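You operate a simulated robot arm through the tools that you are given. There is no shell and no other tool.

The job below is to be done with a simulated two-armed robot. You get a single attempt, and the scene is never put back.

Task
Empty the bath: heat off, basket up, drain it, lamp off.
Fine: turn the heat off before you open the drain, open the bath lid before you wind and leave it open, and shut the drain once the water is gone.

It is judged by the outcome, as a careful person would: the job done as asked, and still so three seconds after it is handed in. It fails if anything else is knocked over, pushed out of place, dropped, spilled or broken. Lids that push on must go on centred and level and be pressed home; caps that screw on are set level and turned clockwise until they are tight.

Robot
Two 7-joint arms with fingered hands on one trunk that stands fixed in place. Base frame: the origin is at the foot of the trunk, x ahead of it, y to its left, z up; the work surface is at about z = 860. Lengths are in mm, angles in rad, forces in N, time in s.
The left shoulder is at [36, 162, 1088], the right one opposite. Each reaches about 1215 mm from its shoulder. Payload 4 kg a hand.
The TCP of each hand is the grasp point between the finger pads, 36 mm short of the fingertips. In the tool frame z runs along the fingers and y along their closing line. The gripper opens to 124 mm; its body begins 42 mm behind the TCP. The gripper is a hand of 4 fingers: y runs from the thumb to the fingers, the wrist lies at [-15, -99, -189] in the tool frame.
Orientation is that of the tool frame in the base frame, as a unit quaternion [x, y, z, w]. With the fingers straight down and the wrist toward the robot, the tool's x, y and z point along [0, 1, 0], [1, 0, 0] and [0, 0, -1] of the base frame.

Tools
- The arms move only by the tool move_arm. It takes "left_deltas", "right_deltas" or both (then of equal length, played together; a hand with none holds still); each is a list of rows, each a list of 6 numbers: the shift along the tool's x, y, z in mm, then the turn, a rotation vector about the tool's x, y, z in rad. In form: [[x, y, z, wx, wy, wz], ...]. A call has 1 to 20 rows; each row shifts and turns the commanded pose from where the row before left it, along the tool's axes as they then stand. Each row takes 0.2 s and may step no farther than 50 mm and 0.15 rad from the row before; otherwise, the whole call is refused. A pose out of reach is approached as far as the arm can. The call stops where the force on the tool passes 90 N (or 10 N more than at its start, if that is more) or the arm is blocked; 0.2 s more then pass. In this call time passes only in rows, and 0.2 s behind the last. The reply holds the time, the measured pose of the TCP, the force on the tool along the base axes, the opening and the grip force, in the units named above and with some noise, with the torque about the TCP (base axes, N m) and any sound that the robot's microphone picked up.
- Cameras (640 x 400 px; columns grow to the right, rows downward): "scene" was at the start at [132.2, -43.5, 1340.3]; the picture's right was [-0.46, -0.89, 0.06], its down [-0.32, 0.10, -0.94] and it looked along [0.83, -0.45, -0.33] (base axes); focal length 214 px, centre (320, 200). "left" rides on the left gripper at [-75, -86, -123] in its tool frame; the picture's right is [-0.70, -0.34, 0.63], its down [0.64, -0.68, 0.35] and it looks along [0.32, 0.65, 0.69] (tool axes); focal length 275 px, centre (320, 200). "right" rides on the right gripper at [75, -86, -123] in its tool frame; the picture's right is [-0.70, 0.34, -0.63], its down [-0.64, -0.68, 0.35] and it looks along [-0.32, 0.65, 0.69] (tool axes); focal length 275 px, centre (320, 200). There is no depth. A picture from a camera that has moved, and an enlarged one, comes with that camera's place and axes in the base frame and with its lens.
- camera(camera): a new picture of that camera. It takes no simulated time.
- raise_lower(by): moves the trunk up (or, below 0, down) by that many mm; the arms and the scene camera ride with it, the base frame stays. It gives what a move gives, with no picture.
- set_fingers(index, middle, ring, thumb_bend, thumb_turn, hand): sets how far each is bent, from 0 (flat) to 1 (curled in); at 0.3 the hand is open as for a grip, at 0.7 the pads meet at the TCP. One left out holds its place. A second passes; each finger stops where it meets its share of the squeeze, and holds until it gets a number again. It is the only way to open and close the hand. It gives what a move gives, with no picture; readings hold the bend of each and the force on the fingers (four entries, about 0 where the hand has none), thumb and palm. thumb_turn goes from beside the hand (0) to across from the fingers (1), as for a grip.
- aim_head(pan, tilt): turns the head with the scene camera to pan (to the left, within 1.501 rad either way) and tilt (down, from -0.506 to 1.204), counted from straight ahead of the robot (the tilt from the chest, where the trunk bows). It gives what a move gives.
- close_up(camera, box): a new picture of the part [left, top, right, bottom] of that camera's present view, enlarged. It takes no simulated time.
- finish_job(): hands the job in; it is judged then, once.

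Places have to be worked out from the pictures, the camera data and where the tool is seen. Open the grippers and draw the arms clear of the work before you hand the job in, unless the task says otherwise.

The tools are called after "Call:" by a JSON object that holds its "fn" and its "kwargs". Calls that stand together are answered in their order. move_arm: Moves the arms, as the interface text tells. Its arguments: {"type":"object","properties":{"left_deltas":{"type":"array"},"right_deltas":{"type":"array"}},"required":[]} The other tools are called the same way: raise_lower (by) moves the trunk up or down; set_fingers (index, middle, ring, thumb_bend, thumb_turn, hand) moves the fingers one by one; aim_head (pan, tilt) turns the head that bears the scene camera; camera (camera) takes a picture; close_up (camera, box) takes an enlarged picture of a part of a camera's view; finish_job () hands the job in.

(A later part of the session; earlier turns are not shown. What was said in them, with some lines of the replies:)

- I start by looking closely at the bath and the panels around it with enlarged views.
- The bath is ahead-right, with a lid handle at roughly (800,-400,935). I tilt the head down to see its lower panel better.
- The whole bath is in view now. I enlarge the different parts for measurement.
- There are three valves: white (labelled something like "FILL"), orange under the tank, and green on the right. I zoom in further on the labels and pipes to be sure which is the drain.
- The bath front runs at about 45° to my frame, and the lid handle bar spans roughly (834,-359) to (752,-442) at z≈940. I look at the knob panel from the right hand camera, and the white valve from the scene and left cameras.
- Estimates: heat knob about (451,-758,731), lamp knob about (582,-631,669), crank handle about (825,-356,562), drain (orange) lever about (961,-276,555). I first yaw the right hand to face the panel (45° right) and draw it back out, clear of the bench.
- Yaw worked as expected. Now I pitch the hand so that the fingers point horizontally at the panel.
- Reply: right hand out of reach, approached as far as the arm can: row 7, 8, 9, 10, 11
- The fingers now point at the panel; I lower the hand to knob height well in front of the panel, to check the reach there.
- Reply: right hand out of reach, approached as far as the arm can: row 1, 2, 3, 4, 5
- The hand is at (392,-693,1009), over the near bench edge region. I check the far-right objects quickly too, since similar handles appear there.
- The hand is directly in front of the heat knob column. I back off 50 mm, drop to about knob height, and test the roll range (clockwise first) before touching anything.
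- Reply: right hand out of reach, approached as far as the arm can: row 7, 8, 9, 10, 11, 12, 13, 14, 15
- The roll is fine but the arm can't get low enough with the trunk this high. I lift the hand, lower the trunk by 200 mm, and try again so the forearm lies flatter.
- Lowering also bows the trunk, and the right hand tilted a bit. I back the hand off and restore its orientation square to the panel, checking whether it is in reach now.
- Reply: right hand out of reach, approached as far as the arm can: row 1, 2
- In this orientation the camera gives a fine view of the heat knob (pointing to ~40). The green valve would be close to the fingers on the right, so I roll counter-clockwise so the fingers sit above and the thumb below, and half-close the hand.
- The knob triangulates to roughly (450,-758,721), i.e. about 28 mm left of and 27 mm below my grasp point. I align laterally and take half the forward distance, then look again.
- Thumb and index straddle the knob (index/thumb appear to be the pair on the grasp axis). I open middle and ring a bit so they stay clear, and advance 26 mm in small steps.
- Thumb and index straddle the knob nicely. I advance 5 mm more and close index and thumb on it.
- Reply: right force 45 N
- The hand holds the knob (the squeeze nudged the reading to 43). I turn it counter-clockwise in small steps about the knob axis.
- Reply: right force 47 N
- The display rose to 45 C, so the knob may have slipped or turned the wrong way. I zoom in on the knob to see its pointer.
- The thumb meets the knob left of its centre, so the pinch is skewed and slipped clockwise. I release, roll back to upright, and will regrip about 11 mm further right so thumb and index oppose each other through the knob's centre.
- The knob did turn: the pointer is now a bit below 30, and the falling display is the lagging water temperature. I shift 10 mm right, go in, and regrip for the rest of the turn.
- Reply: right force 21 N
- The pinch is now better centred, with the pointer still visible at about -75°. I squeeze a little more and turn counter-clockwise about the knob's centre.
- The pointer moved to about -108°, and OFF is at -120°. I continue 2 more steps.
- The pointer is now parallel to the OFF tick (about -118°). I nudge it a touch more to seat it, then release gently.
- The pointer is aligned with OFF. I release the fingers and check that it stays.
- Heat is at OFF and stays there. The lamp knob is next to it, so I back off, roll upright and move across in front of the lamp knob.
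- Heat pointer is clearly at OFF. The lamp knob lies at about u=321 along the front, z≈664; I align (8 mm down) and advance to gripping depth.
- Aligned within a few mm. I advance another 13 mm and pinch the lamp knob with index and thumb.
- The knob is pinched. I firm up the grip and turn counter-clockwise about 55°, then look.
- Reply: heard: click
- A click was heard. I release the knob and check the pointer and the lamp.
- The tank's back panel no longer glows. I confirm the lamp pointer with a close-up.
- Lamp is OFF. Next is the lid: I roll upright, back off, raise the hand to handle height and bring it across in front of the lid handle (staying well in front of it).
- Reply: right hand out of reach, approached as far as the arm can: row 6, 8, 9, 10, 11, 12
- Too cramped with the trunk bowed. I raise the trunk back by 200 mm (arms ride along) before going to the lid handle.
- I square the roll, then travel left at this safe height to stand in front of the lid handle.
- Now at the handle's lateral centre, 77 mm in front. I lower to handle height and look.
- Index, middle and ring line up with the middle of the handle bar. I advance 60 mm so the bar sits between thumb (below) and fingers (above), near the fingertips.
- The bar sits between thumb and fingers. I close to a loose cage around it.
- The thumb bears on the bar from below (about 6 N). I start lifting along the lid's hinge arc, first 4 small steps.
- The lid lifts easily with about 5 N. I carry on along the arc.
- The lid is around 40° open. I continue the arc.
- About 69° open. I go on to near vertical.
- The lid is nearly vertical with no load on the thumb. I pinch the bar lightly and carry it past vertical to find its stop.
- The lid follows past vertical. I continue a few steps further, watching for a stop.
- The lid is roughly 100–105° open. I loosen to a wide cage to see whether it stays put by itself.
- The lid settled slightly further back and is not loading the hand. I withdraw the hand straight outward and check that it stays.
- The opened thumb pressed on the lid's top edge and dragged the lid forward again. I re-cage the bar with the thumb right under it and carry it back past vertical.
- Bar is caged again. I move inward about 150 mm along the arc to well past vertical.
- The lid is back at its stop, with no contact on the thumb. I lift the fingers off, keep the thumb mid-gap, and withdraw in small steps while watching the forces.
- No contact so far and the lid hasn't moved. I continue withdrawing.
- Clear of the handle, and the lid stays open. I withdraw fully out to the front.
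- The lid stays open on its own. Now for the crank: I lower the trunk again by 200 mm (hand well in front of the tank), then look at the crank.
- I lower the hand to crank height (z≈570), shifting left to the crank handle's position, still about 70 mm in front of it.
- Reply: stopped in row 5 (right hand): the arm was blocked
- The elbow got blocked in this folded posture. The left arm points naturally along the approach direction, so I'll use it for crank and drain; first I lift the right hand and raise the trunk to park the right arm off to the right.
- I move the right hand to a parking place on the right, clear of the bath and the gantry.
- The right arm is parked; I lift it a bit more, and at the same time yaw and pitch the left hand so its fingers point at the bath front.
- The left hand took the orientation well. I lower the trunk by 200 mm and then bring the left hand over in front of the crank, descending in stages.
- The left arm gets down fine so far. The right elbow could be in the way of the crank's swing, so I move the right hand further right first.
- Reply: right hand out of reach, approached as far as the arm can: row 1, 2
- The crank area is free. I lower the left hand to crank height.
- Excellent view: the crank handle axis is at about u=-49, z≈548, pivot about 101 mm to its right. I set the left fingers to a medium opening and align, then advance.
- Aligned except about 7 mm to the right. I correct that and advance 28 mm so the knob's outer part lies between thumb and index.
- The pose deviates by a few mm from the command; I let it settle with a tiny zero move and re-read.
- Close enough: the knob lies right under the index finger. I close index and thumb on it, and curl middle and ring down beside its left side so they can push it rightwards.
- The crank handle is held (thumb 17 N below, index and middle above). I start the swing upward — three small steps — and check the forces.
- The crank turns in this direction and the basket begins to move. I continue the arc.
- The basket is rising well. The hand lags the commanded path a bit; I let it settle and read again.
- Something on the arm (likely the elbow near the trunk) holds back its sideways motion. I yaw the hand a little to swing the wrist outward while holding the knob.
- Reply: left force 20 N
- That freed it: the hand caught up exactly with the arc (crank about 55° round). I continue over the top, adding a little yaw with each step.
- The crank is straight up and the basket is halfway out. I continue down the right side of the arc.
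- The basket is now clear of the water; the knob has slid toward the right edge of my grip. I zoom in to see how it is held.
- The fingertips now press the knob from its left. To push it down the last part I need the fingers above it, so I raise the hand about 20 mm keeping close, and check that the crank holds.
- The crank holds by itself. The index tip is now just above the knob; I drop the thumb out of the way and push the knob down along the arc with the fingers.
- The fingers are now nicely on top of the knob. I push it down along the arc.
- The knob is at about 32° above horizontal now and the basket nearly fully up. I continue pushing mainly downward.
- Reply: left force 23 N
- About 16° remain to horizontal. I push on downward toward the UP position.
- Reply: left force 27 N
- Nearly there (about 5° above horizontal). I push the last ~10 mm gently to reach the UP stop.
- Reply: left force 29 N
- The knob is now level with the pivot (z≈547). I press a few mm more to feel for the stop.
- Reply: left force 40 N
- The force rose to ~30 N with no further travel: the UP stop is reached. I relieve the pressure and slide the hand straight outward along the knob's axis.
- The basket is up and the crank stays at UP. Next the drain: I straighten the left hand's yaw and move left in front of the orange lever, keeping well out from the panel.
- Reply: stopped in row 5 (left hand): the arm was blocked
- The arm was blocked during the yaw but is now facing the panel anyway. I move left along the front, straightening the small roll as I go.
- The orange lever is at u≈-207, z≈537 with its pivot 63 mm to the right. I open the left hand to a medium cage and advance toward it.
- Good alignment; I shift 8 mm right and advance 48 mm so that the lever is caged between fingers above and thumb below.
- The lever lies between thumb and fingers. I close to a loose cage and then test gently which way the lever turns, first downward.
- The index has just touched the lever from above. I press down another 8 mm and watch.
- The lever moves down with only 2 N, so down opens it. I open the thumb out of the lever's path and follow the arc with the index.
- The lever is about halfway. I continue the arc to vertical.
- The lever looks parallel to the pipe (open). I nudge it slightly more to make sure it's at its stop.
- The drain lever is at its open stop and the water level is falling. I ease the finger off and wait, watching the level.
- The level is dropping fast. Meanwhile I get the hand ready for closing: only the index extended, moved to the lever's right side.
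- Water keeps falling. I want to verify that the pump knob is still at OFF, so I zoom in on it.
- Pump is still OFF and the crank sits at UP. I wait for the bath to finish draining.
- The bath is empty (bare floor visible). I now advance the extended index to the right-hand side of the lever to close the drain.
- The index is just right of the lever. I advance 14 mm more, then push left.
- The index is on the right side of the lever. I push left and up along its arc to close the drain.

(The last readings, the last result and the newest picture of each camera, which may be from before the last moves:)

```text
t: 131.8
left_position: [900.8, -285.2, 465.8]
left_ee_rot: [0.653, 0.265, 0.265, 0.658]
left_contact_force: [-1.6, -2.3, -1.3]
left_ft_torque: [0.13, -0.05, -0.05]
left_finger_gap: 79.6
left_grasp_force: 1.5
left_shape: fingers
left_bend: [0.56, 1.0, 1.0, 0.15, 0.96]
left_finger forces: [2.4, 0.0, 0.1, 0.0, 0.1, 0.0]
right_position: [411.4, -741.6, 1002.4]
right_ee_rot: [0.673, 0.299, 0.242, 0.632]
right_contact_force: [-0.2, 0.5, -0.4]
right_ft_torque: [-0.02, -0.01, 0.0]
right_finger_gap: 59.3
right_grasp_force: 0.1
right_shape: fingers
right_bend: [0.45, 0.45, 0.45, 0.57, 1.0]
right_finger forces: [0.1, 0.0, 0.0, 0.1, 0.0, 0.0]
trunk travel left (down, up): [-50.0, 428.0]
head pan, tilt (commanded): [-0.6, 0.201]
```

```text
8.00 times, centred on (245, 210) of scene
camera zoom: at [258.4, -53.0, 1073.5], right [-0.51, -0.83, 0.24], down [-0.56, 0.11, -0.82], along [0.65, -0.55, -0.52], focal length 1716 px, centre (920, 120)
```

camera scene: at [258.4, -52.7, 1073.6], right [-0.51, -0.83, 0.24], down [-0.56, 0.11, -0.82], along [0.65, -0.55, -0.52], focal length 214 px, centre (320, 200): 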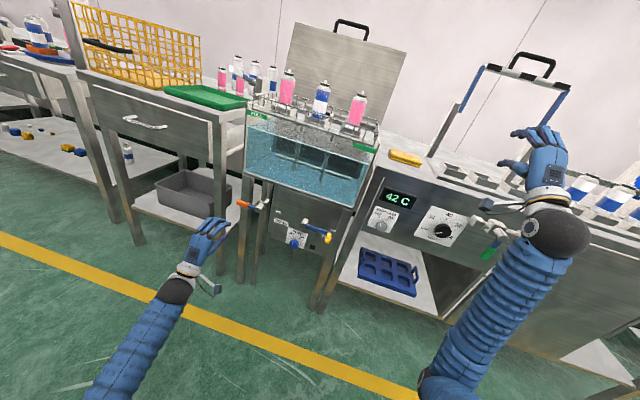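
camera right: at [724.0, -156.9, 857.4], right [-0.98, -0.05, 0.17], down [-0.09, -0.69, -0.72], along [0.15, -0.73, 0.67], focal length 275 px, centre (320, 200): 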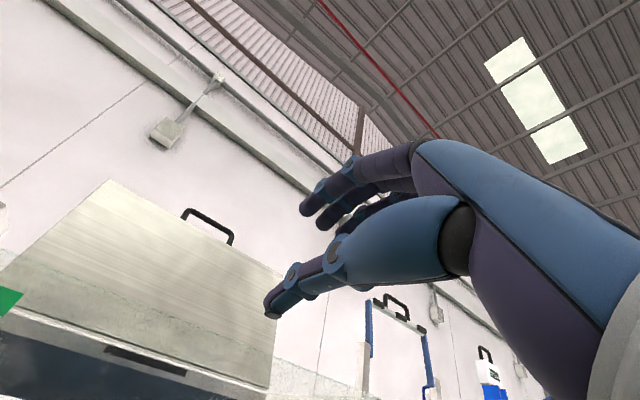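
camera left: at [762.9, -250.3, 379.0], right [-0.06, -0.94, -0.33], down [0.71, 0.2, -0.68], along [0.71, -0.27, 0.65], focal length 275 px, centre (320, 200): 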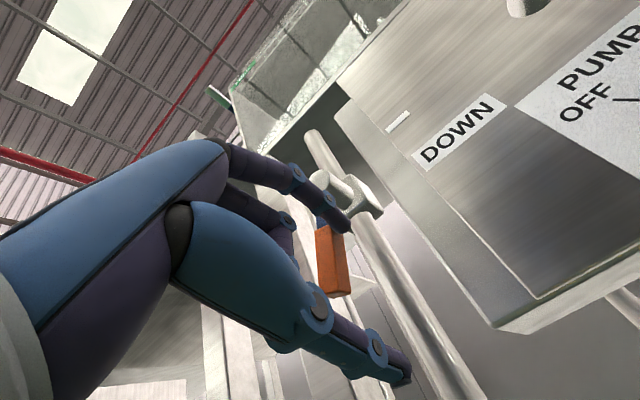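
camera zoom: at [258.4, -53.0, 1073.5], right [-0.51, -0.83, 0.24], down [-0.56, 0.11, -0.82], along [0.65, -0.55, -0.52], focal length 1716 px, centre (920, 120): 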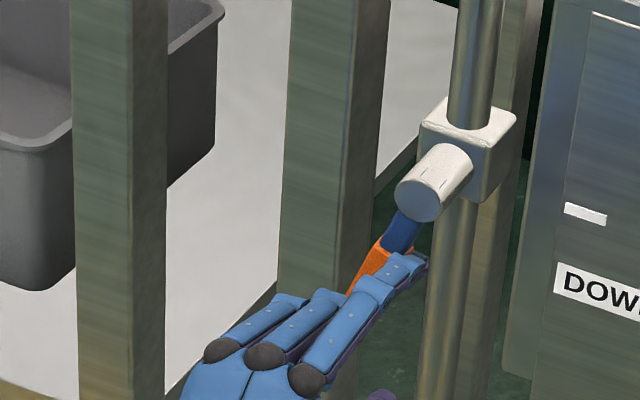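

The lever is following. I continue along the arc.

Call:
{"fn": "move_arm", "kwargs": {"left_deltas": [[9.8, 3.9, 0, 0, 0, 0], [8.9, 5.7, 0, 0, 0, 0], [7.5, 7.4, 0, 0, 0, 0]]}}

Call:
{"fn": "camera", "kwargs": {"camera": "left"}}

Call:
{"fn": "close_up", "kwargs": {"camera": "scene", "box": [210, 185, 280, 235]}}

```text
t: 132.7
left_position: [920.0, -266.8, 484.9]
left_ee_rot: [0.652, 0.266, 0.267, 0.658]
left_contact_force: [-1.6, -0.8, -2.0]
left_ft_torque: [0.12, 0.0, -0.08]
left_finger_gap: 76.7
left_grasp_force: 1.5
left_shape: fingers
left_bend: [0.57, 1.0, 1.0, 0.15, 0.96]
left_finger forces: [3.0, 0.0, 0.0, 0.0, 0.0, 0.0]
right_position: [411.9, -742.8, 1001.5]
right_ee_rot: [0.673, 0.299, 0.241, 0.632]
right_contact_force: [-0.2, 0.1, -0.7]
right_ft_torque: [0.0, 0.02, 0.0]
right_finger_gap: 58.8
right_grasp_force: 0.1
right_shape: fingers
right_bend: [0.45, 0.45, 0.45, 0.57, 1.0]
right_finger forces: [0.1, 0.1, 0.0, 0.1, 0.0, 0.1]
trunk travel left (down, up): [-50.0, 428.0]
head pan, tilt (commanded): [-0.6, 0.201]
```

```text
taken
camera left: at [781.4, -231.6, 396.7], right [-0.06, -0.94, -0.33], down [0.71, 0.2, -0.68], along [0.71, -0.27, 0.65], focal length 275 px, centre (320, 200)
```

left: 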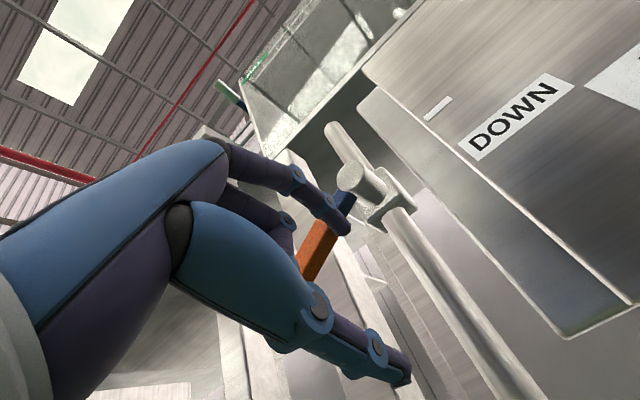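

```text
8.00 times, centred on (245, 210) of scene
camera zoom: at [258.5, -52.8, 1073.7], right [-0.51, -0.83, 0.24], down [-0.56, 0.11, -0.82], along [0.65, -0.55, -0.52], focal length 1716 px, centre (920, 120)
```

zoom: 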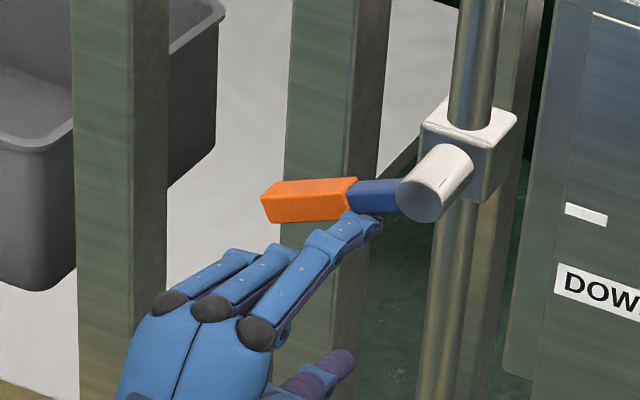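

Nearly horizontal. I push up the remaining ~22° until it meets its closed stop.

Call:
{"fn": "move_arm", "kwargs": {"left_deltas": [[5.5, 8.7, 0, 0, 0, 0], [3.6, 8.5, 0, 0, 0, 0]]}}

Call:
{"fn": "close_up", "kwargs": {"camera": "scene", "box": [210, 185, 280, 235]}}

```text
t: 133.2
left_position: [927.1, -261.5, 499.6]
left_ee_rot: [0.653, 0.266, 0.267, 0.658]
left_contact_force: [-4.8, -0.4, -4.1]
left_ft_torque: [0.11, -0.06, -0.13]
left_finger_gap: 75.1
left_grasp_force: 3.4
left_shape: fingers
left_bend: [0.58, 1.0, 1.0, 0.15, 0.96]
left_finger forces: [6.5, 0.0, 0.0, 0.1, 0.0, 0.0]
right_position: [411.8, -741.7, 1001.0]
right_ee_rot: [0.674, 0.299, 0.241, 0.632]
right_contact_force: [0.0, 0.6, 0.2]
right_ft_torque: [-0.01, 0.05, 0.02]
right_finger_gap: 59.1
right_grasp_force: 0.1
right_shape: fingers
right_bend: [0.45, 0.45, 0.45, 0.57, 1.0]
right_finger forces: [0.0, 0.0, 0.1, 0.1, 0.0, 0.1]
trunk travel left (down, up): [-50.0, 428.0]
head pan, tilt (commanded): [-0.6, 0.201]
```

```text
8.00 times, centred on (245, 210) of scene
camera zoom: at [258.6, -52.9, 1073.5], right [-0.51, -0.83, 0.24], down [-0.56, 0.11, -0.82], along [0.65, -0.55, -0.52], focal length 1716 px, centre (920, 120)
```

zoom: 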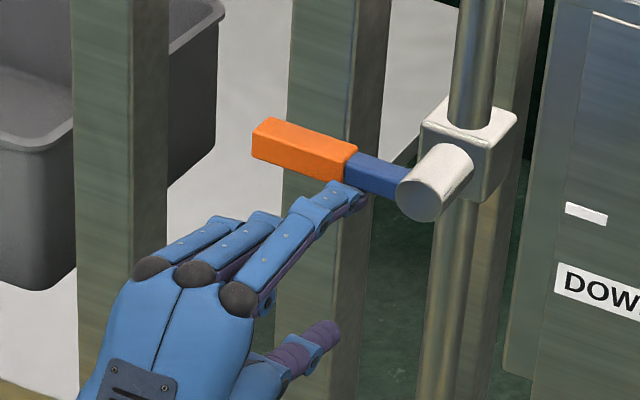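

The lever is back at horizontal. I push gently a bit further to confirm it's against the closed stop.

Call:
{"fn": "move_arm", "kwargs": {"left_deltas": [[0, 4, 0, 0, 0, 0], [0, 3, 0, 0, 0, 0]]}}

Call:
{"fn": "close_up", "kwargs": {"camera": "scene", "box": [210, 185, 280, 235]}}

```text
t: 133.8
left_position: [926.6, -261.1, 505.6]
left_ee_rot: [0.653, 0.266, 0.266, 0.657]
left_contact_force: [-4.0, -4.4, -8.5]
left_ft_torque: [0.31, 0.04, -0.2]
left_finger_gap: 70.4
left_grasp_force: 5.6
left_shape: fingers
left_bend: [0.61, 1.0, 1.0, 0.15, 0.96]
left_finger forces: [10.8, 0.0, 0.0, 0.0, 0.0, 0.1]
right_position: [411.9, -741.9, 1000.8]
right_ee_rot: [0.674, 0.298, 0.241, 0.632]
right_contact_force: [0.0, 0.7, 0.4]
right_ft_torque: [0.0, 0.05, 0.0]
right_finger_gap: 59.0
right_grasp_force: 0.1
right_shape: fingers
right_bend: [0.45, 0.45, 0.45, 0.57, 1.0]
right_finger forces: [0.0, 0.0, 0.0, 0.0, 0.0, 0.1]
trunk travel left (down, up): [-50.0, 428.0]
head pan, tilt (commanded): [-0.6, 0.201]
```

```text
8.00 times, centred on (245, 210) of scene
camera zoom: at [259.0, -53.2, 1073.3], right [-0.51, -0.83, 0.24], down [-0.56, 0.11, -0.82], along [0.65, -0.55, -0.52], focal length 1716 px, centre (920, 120)
```

zoom: 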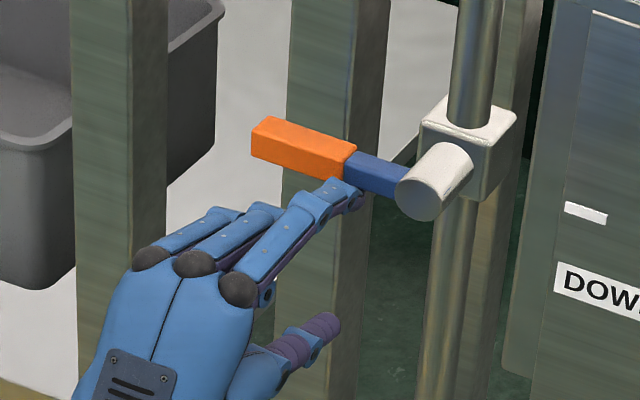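

The drain lever is against its closed stop. I drop off it, withdraw straight outward, and open the hand.

Call:
{"fn": "move_arm", "kwargs": {"left_deltas": [[0, -12, 0, 0, 0, 0], [0, -3, -20, 0, 0, 0], [0, 0, -40, 0, 0, 0], [0, 0, -45, 0, 0, 0], [0, 0, -45, 0, 0, 0]]}}

Call:
{"fn": "camera", "kwargs": {"camera": "scene"}}

Call:
{"fn": "close_up", "kwargs": {"camera": "scene", "box": [200, 90, 390, 245]}}

```text
t: 135.1
left_position: [821.7, -155.4, 491.6]
left_ee_rot: [0.653, 0.266, 0.266, 0.658]
left_contact_force: [0.3, -0.6, -0.2]
left_ft_torque: [0.02, 0.03, -0.01]
left_finger_gap: 80.5
left_grasp_force: 0.1
left_shape: fingers
left_bend: [0.55, 1.0, 1.0, 0.15, 0.96]
left_finger forces: [0.0, 0.0, 0.1, 0.1, 0.0, 0.0]
right_position: [411.3, -741.8, 1002.1]
right_ee_rot: [0.674, 0.297, 0.241, 0.633]
right_contact_force: [-0.2, -0.7, 0.6]
right_ft_torque: [-0.04, -0.01, 0.0]
right_finger_gap: 59.2
right_grasp_force: 0.0
right_shape: fingers
right_bend: [0.45, 0.45, 0.45, 0.57, 1.0]
right_finger forces: [0.0, 0.0, 0.0, 0.0, 0.0, 0.0]
trunk travel left (down, up): [-50.0, 428.0]
head pan, tilt (commanded): [-0.6, 0.201]
```

```text
taken
camera scene: at [258.5, -53.1, 1073.6], right [-0.51, -0.82, 0.24], down [-0.56, 0.11, -0.82], along [0.65, -0.55, -0.52], focal length 214 px, centre (320, 200)
```

scene: 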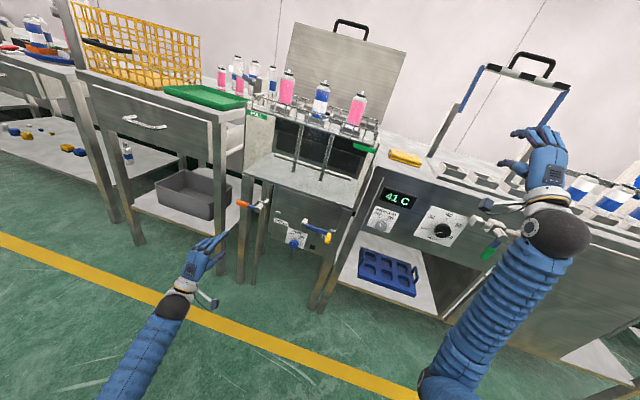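

```text
2.58 times, centred on (295, 168) of scene
camera zoom: at [258.5, -53.1, 1073.6], right [-0.51, -0.82, 0.24], down [-0.56, 0.11, -0.82], along [0.65, -0.55, -0.52], focal length 554 px, centre (384, 284)
```

zoom: 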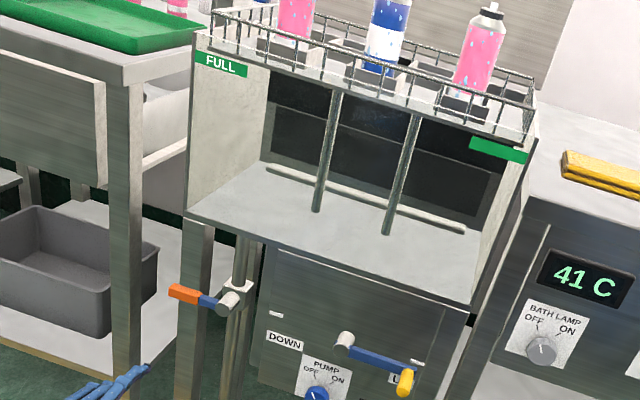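

Drain closed, bath empty, basket up. I check the knobs and the bath floor in close-up.

Call:
{"fn": "close_up", "kwargs": {"camera": "scene", "box": [365, 175, 465, 250]}}

Call:
{"fn": "close_up", "kwargs": {"camera": "scene", "box": [240, 90, 380, 210]}}

Call:
{"fn": "set_fingers", "kwargs": {"hand": "left", "index": 0.3, "middle": 0.3, "ring": 0.3, "thumb_bend": 0.3}}

Call:
{"fn": "set_fingers", "kwargs": {"hand": "right", "index": 0.3, "middle": 0.3, "ring": 0.3, "thumb_bend": 0.3}}

```text
5.33 times, centred on (415, 212) of scene
camera zoom: at [258.5, -53.1, 1073.6], right [-0.51, -0.82, 0.24], down [-0.56, 0.11, -0.82], along [0.65, -0.55, -0.52], focal length 1144 px, centre (-187, 133)
```

zoom: 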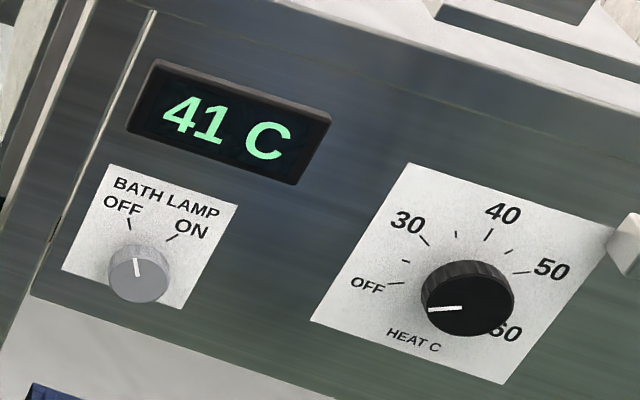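

```text
3.33 times, centred on (310, 150) of scene
camera zoom: at [258.5, -53.1, 1073.6], right [-0.51, -0.82, 0.24], down [-0.56, 0.11, -0.82], along [0.65, -0.55, -0.52], focal length 715 px, centre (353, 367)
```

zoom: 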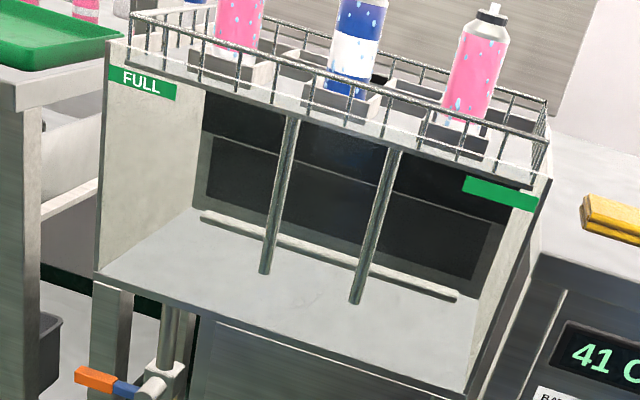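

```text
t: 136.1
left_position: [821.3, -154.5, 490.7]
left_ee_rot: [0.653, 0.266, 0.266, 0.658]
left_contact_force: [0.4, -0.1, -0.2]
left_ft_torque: [-0.01, -0.01, 0.0]
left_finger_gap: 123.1
left_grasp_force: 0.1
left_shape: fingers
left_bend: [0.3, 0.3, 0.3, 0.3, 0.97]
left_finger forces: [0.0, 0.1, 0.1, 0.1, 0.0, 0.0]
right_position: [410.9, -740.7, 1001.7]
right_ee_rot: [0.674, 0.298, 0.241, 0.632]
right_contact_force: [-0.9, -0.6, -1.0]
right_ft_torque: [-0.01, -0.01, -0.01]
right_finger_gap: 59.0
right_grasp_force: 0.0
right_shape: fingers
right_bend: [0.45, 0.45, 0.45, 0.57, 1.0]
right_finger forces: [0.1, 0.1, 0.0, 0.0, 0.1, 0.1]
trunk travel left (down, up): [-50.0, 428.0]
head pan, tilt (commanded): [-0.6, 0.201]
```

```text
t: 137.1
left_position: [821.5, -153.0, 491.5]
left_ee_rot: [0.653, 0.265, 0.266, 0.657]
left_contact_force: [-0.3, -0.5, -0.7]
left_ft_torque: [0.03, 0.05, 0.01]
left_finger_gap: 122.8
left_grasp_force: 0.0
left_shape: fingers
left_bend: [0.3, 0.3, 0.3, 0.3, 0.97]
left_finger forces: [0.1, 0.0, 0.1, 0.1, 0.0, 0.1]
right_position: [412.7, -742.9, 1001.3]
right_ee_rot: [0.673, 0.298, 0.241, 0.632]
right_contact_force: [-1.1, -0.3, 0.0]
right_ft_torque: [0.01, 0.01, -0.01]
right_finger_gap: 122.9
right_grasp_force: 0.1
right_shape: fingers
right_bend: [0.3, 0.3, 0.3, 0.3, 0.98]
right_finger forces: [0.1, 0.0, 0.0, 0.0, 0.1, 0.1]
trunk travel left (down, up): [-50.0, 428.0]
head pan, tilt (commanded): [-0.6, 0.201]
```

Heat at OFF, lamp at OFF, bath bare. Both hands are open; I now lift the left hand up in front, clear of everything, and pull the right hand back from the bench.

Call:
{"fn": "move_arm", "kwargs": {"left_deltas": [[0, 40, -10, 0, 0, 0], [0, 45, -5, 0, 0, 0], [0, 45, -5, 0, 0, 0], [0, 45, 0, 0, 0, 0], [0, 45, 0, 0, 0, 0], [0, 45, 0, 0, 0, 0], [0, 45, 0, 0, 0, 0], [0, 45, 0, 0, 0, 0]], "right_deltas": [[0, 10, 0, 0, 0, 0], [0, 20, 0, 0, 0, 0], [0, 20, 0, 0, 0, 0], [0, 20, 0, 0, 0, 0], [0, 20, 0, 0, 0, 0], [0, 0, 0, 0, 0, 0], [0, 0, 0, 0, 0, 0], [0, 0, 0, 0, 0, 0]]}}

Call:
{"fn": "raise_lower", "kwargs": {"by": 200}}

Call:
{"fn": "camera", "kwargs": {"camera": "scene"}}

```text
t: 138.8
left_position: [803.4, -137.0, 843.8]
left_ee_rot: [0.653, 0.266, 0.266, 0.658]
left_contact_force: [0.4, -0.4, -0.2]
left_ft_torque: [-0.01, -0.01, 0.01]
left_finger_gap: 123.2
left_grasp_force: 0.0
left_shape: fingers
left_bend: [0.3, 0.3, 0.3, 0.3, 0.97]
left_finger forces: [0.1, 0.0, 0.1, 0.1, 0.0, 0.0]
right_position: [420.8, -743.2, 1092.6]
right_ee_rot: [0.673, 0.297, 0.241, 0.633]
right_contact_force: [-0.3, -0.7, -0.4]
right_ft_torque: [0.0, 0.0, 0.01]
right_finger_gap: 123.1
right_grasp_force: 0.1
right_shape: fingers
right_bend: [0.3, 0.3, 0.3, 0.3, 0.98]
right_finger forces: [0.1, 0.0, 0.0, 0.1, 0.1, 0.0]
trunk travel left (down, up): [-50.0, 428.0]
head pan, tilt (commanded): [-0.6, 0.201]
```

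```text
t: 141.0
left_position: [807.8, -137.0, 1046.1]
left_ee_rot: [0.653, 0.266, 0.265, 0.658]
left_contact_force: [1.1, 0.4, -0.2]
left_ft_torque: [-0.02, 0.0, 0.0]
left_finger_gap: 123.2
left_grasp_force: 0.0
left_shape: fingers
left_bend: [0.3, 0.3, 0.3, 0.3, 0.97]
left_finger forces: [0.1, 0.1, 0.0, 0.0, 0.0, 0.0]
right_position: [422.0, -744.1, 1290.1]
right_ee_rot: [0.673, 0.298, 0.242, 0.632]
right_contact_force: [0.0, -0.5, 0.4]
right_ft_torque: [0.0, 0.0, -0.01]
right_finger_gap: 122.9
right_grasp_force: 0.1
right_shape: fingers
right_bend: [0.3, 0.3, 0.3, 0.3, 0.98]
right_finger forces: [0.0, 0.1, 0.0, 0.0, 0.0, 0.0]
trunk travel left (down, up): [-250.0, 228.0]
head pan, tilt (commanded): [-0.6, 0.201]
```

```text
taken
camera scene: at [127.1, -52.9, 1343.0], right [-0.56, -0.83, 0.07], down [-0.29, 0.11, -0.95], along [0.78, -0.55, -0.3], focal length 214 px, centre (320, 200)
```

scene: 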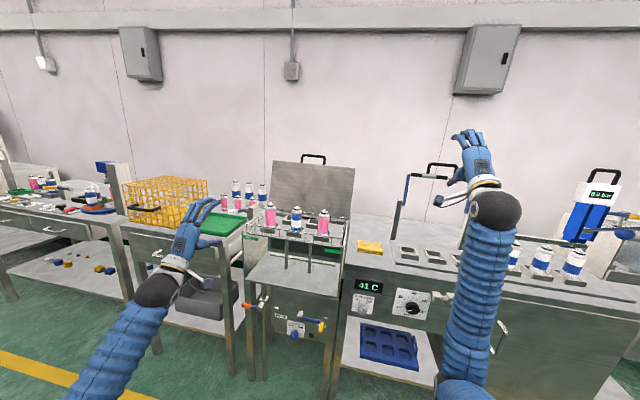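

Both arms are clear. I move the left hand a little further up and out, then take final close-ups to confirm everything.

Call:
{"fn": "move_arm", "kwargs": {"left_deltas": [[0, 40, -20, 0, 0, 0], [0, 40, -20, 0, 0, 0], [0, 40, -20, 0, 0, 0], [0, 40, -20, 0, 0, 0]]}}

Call:
{"fn": "close_up", "kwargs": {"camera": "scene", "box": [225, 145, 375, 245]}}

Call:
{"fn": "close_up", "kwargs": {"camera": "scene", "box": [225, 240, 375, 350]}}

Call:
{"fn": "close_up", "kwargs": {"camera": "scene", "box": [340, 260, 470, 340]}}

Call:
{"fn": "camera", "kwargs": {"camera": "scene"}}

```text
t: 142.0
left_position: [748.3, -78.0, 1206.9]
left_ee_rot: [0.653, 0.266, 0.266, 0.658]
left_contact_force: [-0.1, 0.2, -0.6]
left_ft_torque: [-0.01, 0.01, 0.0]
left_finger_gap: 123.0
left_grasp_force: 0.0
left_shape: fingers
left_bend: [0.3, 0.3, 0.3, 0.3, 0.97]
left_finger forces: [0.0, 0.1, 0.1, 0.1, 0.1, 0.1]
right_position: [420.1, -743.1, 1291.0]
right_ee_rot: [0.673, 0.298, 0.242, 0.633]
right_contact_force: [0.3, 0.6, 0.4]
right_ft_torque: [0.03, -0.01, -0.01]
right_finger_gap: 122.7
right_grasp_force: 0.0
right_shape: fingers
right_bend: [0.3, 0.3, 0.3, 0.3, 0.98]
right_finger forces: [0.0, 0.1, 0.0, 0.0, 0.0, 0.1]
trunk travel left (down, up): [-250.0, 228.0]
head pan, tilt (commanded): [-0.6, 0.201]
```

```text
4.00 times, centred on (300, 195) of scene
camera zoom: at [126.2, -52.8, 1343.4], right [-0.56, -0.83, 0.07], down [-0.29, 0.11, -0.95], along [0.78, -0.55, -0.3], focal length 858 px, centre (400, 220)
```

zoom: 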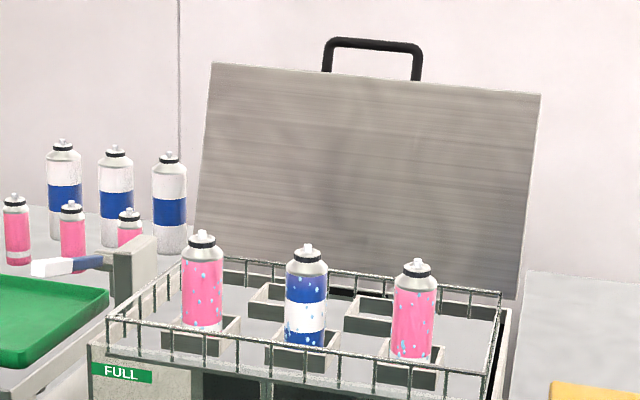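

```text
3.64 times, centred on (300, 295) of scene
camera zoom: at [126.2, -52.8, 1343.4], right [-0.56, -0.83, 0.07], down [-0.29, 0.11, -0.95], along [0.78, -0.55, -0.3], focal length 780 px, centre (393, -146)
```

zoom: 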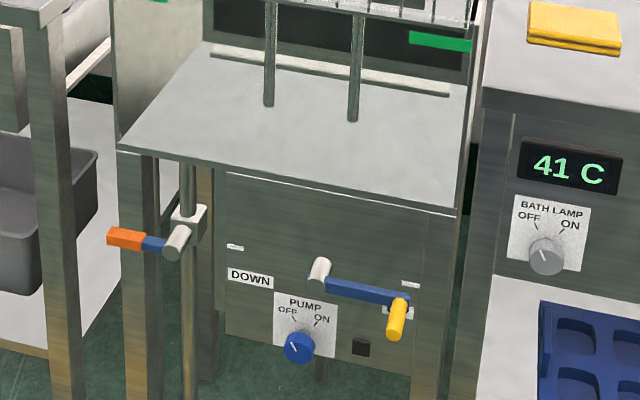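

```text
4.92 times, centred on (405, 300) of scene
camera zoom: at [126.2, -52.8, 1343.4], right [-0.56, -0.83, 0.07], down [-0.29, 0.11, -0.95], along [0.78, -0.55, -0.3], focal length 1056 px, centre (-98, -292)
```

zoom: 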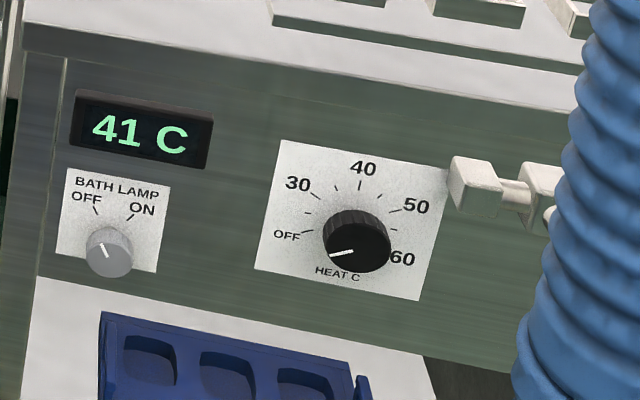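

```text
taken
camera scene: at [126.2, -52.8, 1343.4], right [-0.56, -0.83, 0.07], down [-0.29, 0.11, -0.95], along [0.78, -0.55, -0.3], focal length 214 px, centre (320, 200)
```

scene: 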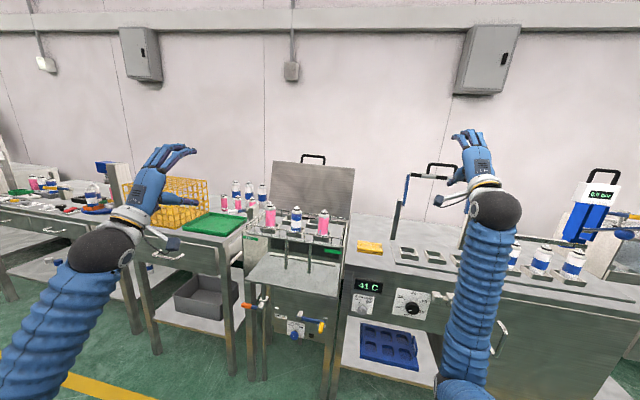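

Everything checks out: heat and lamp at OFF, lid open and standing, basket wound up with its bottles upright, bath empty, drain lever closed, pump and other things untouched, both hands open and clear. I hand the job in.

Call:
{"fn": "finish_job", "kwargs": {}}

```text
The job is handed in.
```

The bath is emptied and the job is handed in; I haven't seen a verdict. At my last check, just before handing in:

- **Heat:** the knob is at OFF. I turned it off before touching the drain. During the turn it slipped clockwise once and the display rose from 40 to 45 °C. It has since fallen to 41 °C.
- **Lid:** I opened it before winding. It stands open past vertical on its own. It came part-way forward once when my thumb caught it, so I pushed it back.
- **Basket:** it is wound to the UP stop, with all three bottles upright.
- **Drain:** I opened it, waited until the bath floor was bare, then pushed the lever back to its closed stop.
- **Lamp:** the knob is at OFF and the back light is out. I switched it off right after the heat rather than last.

The pump is still at OFF, and I saw nothing else moved or knocked over. Both hands are open and clear of the bench.
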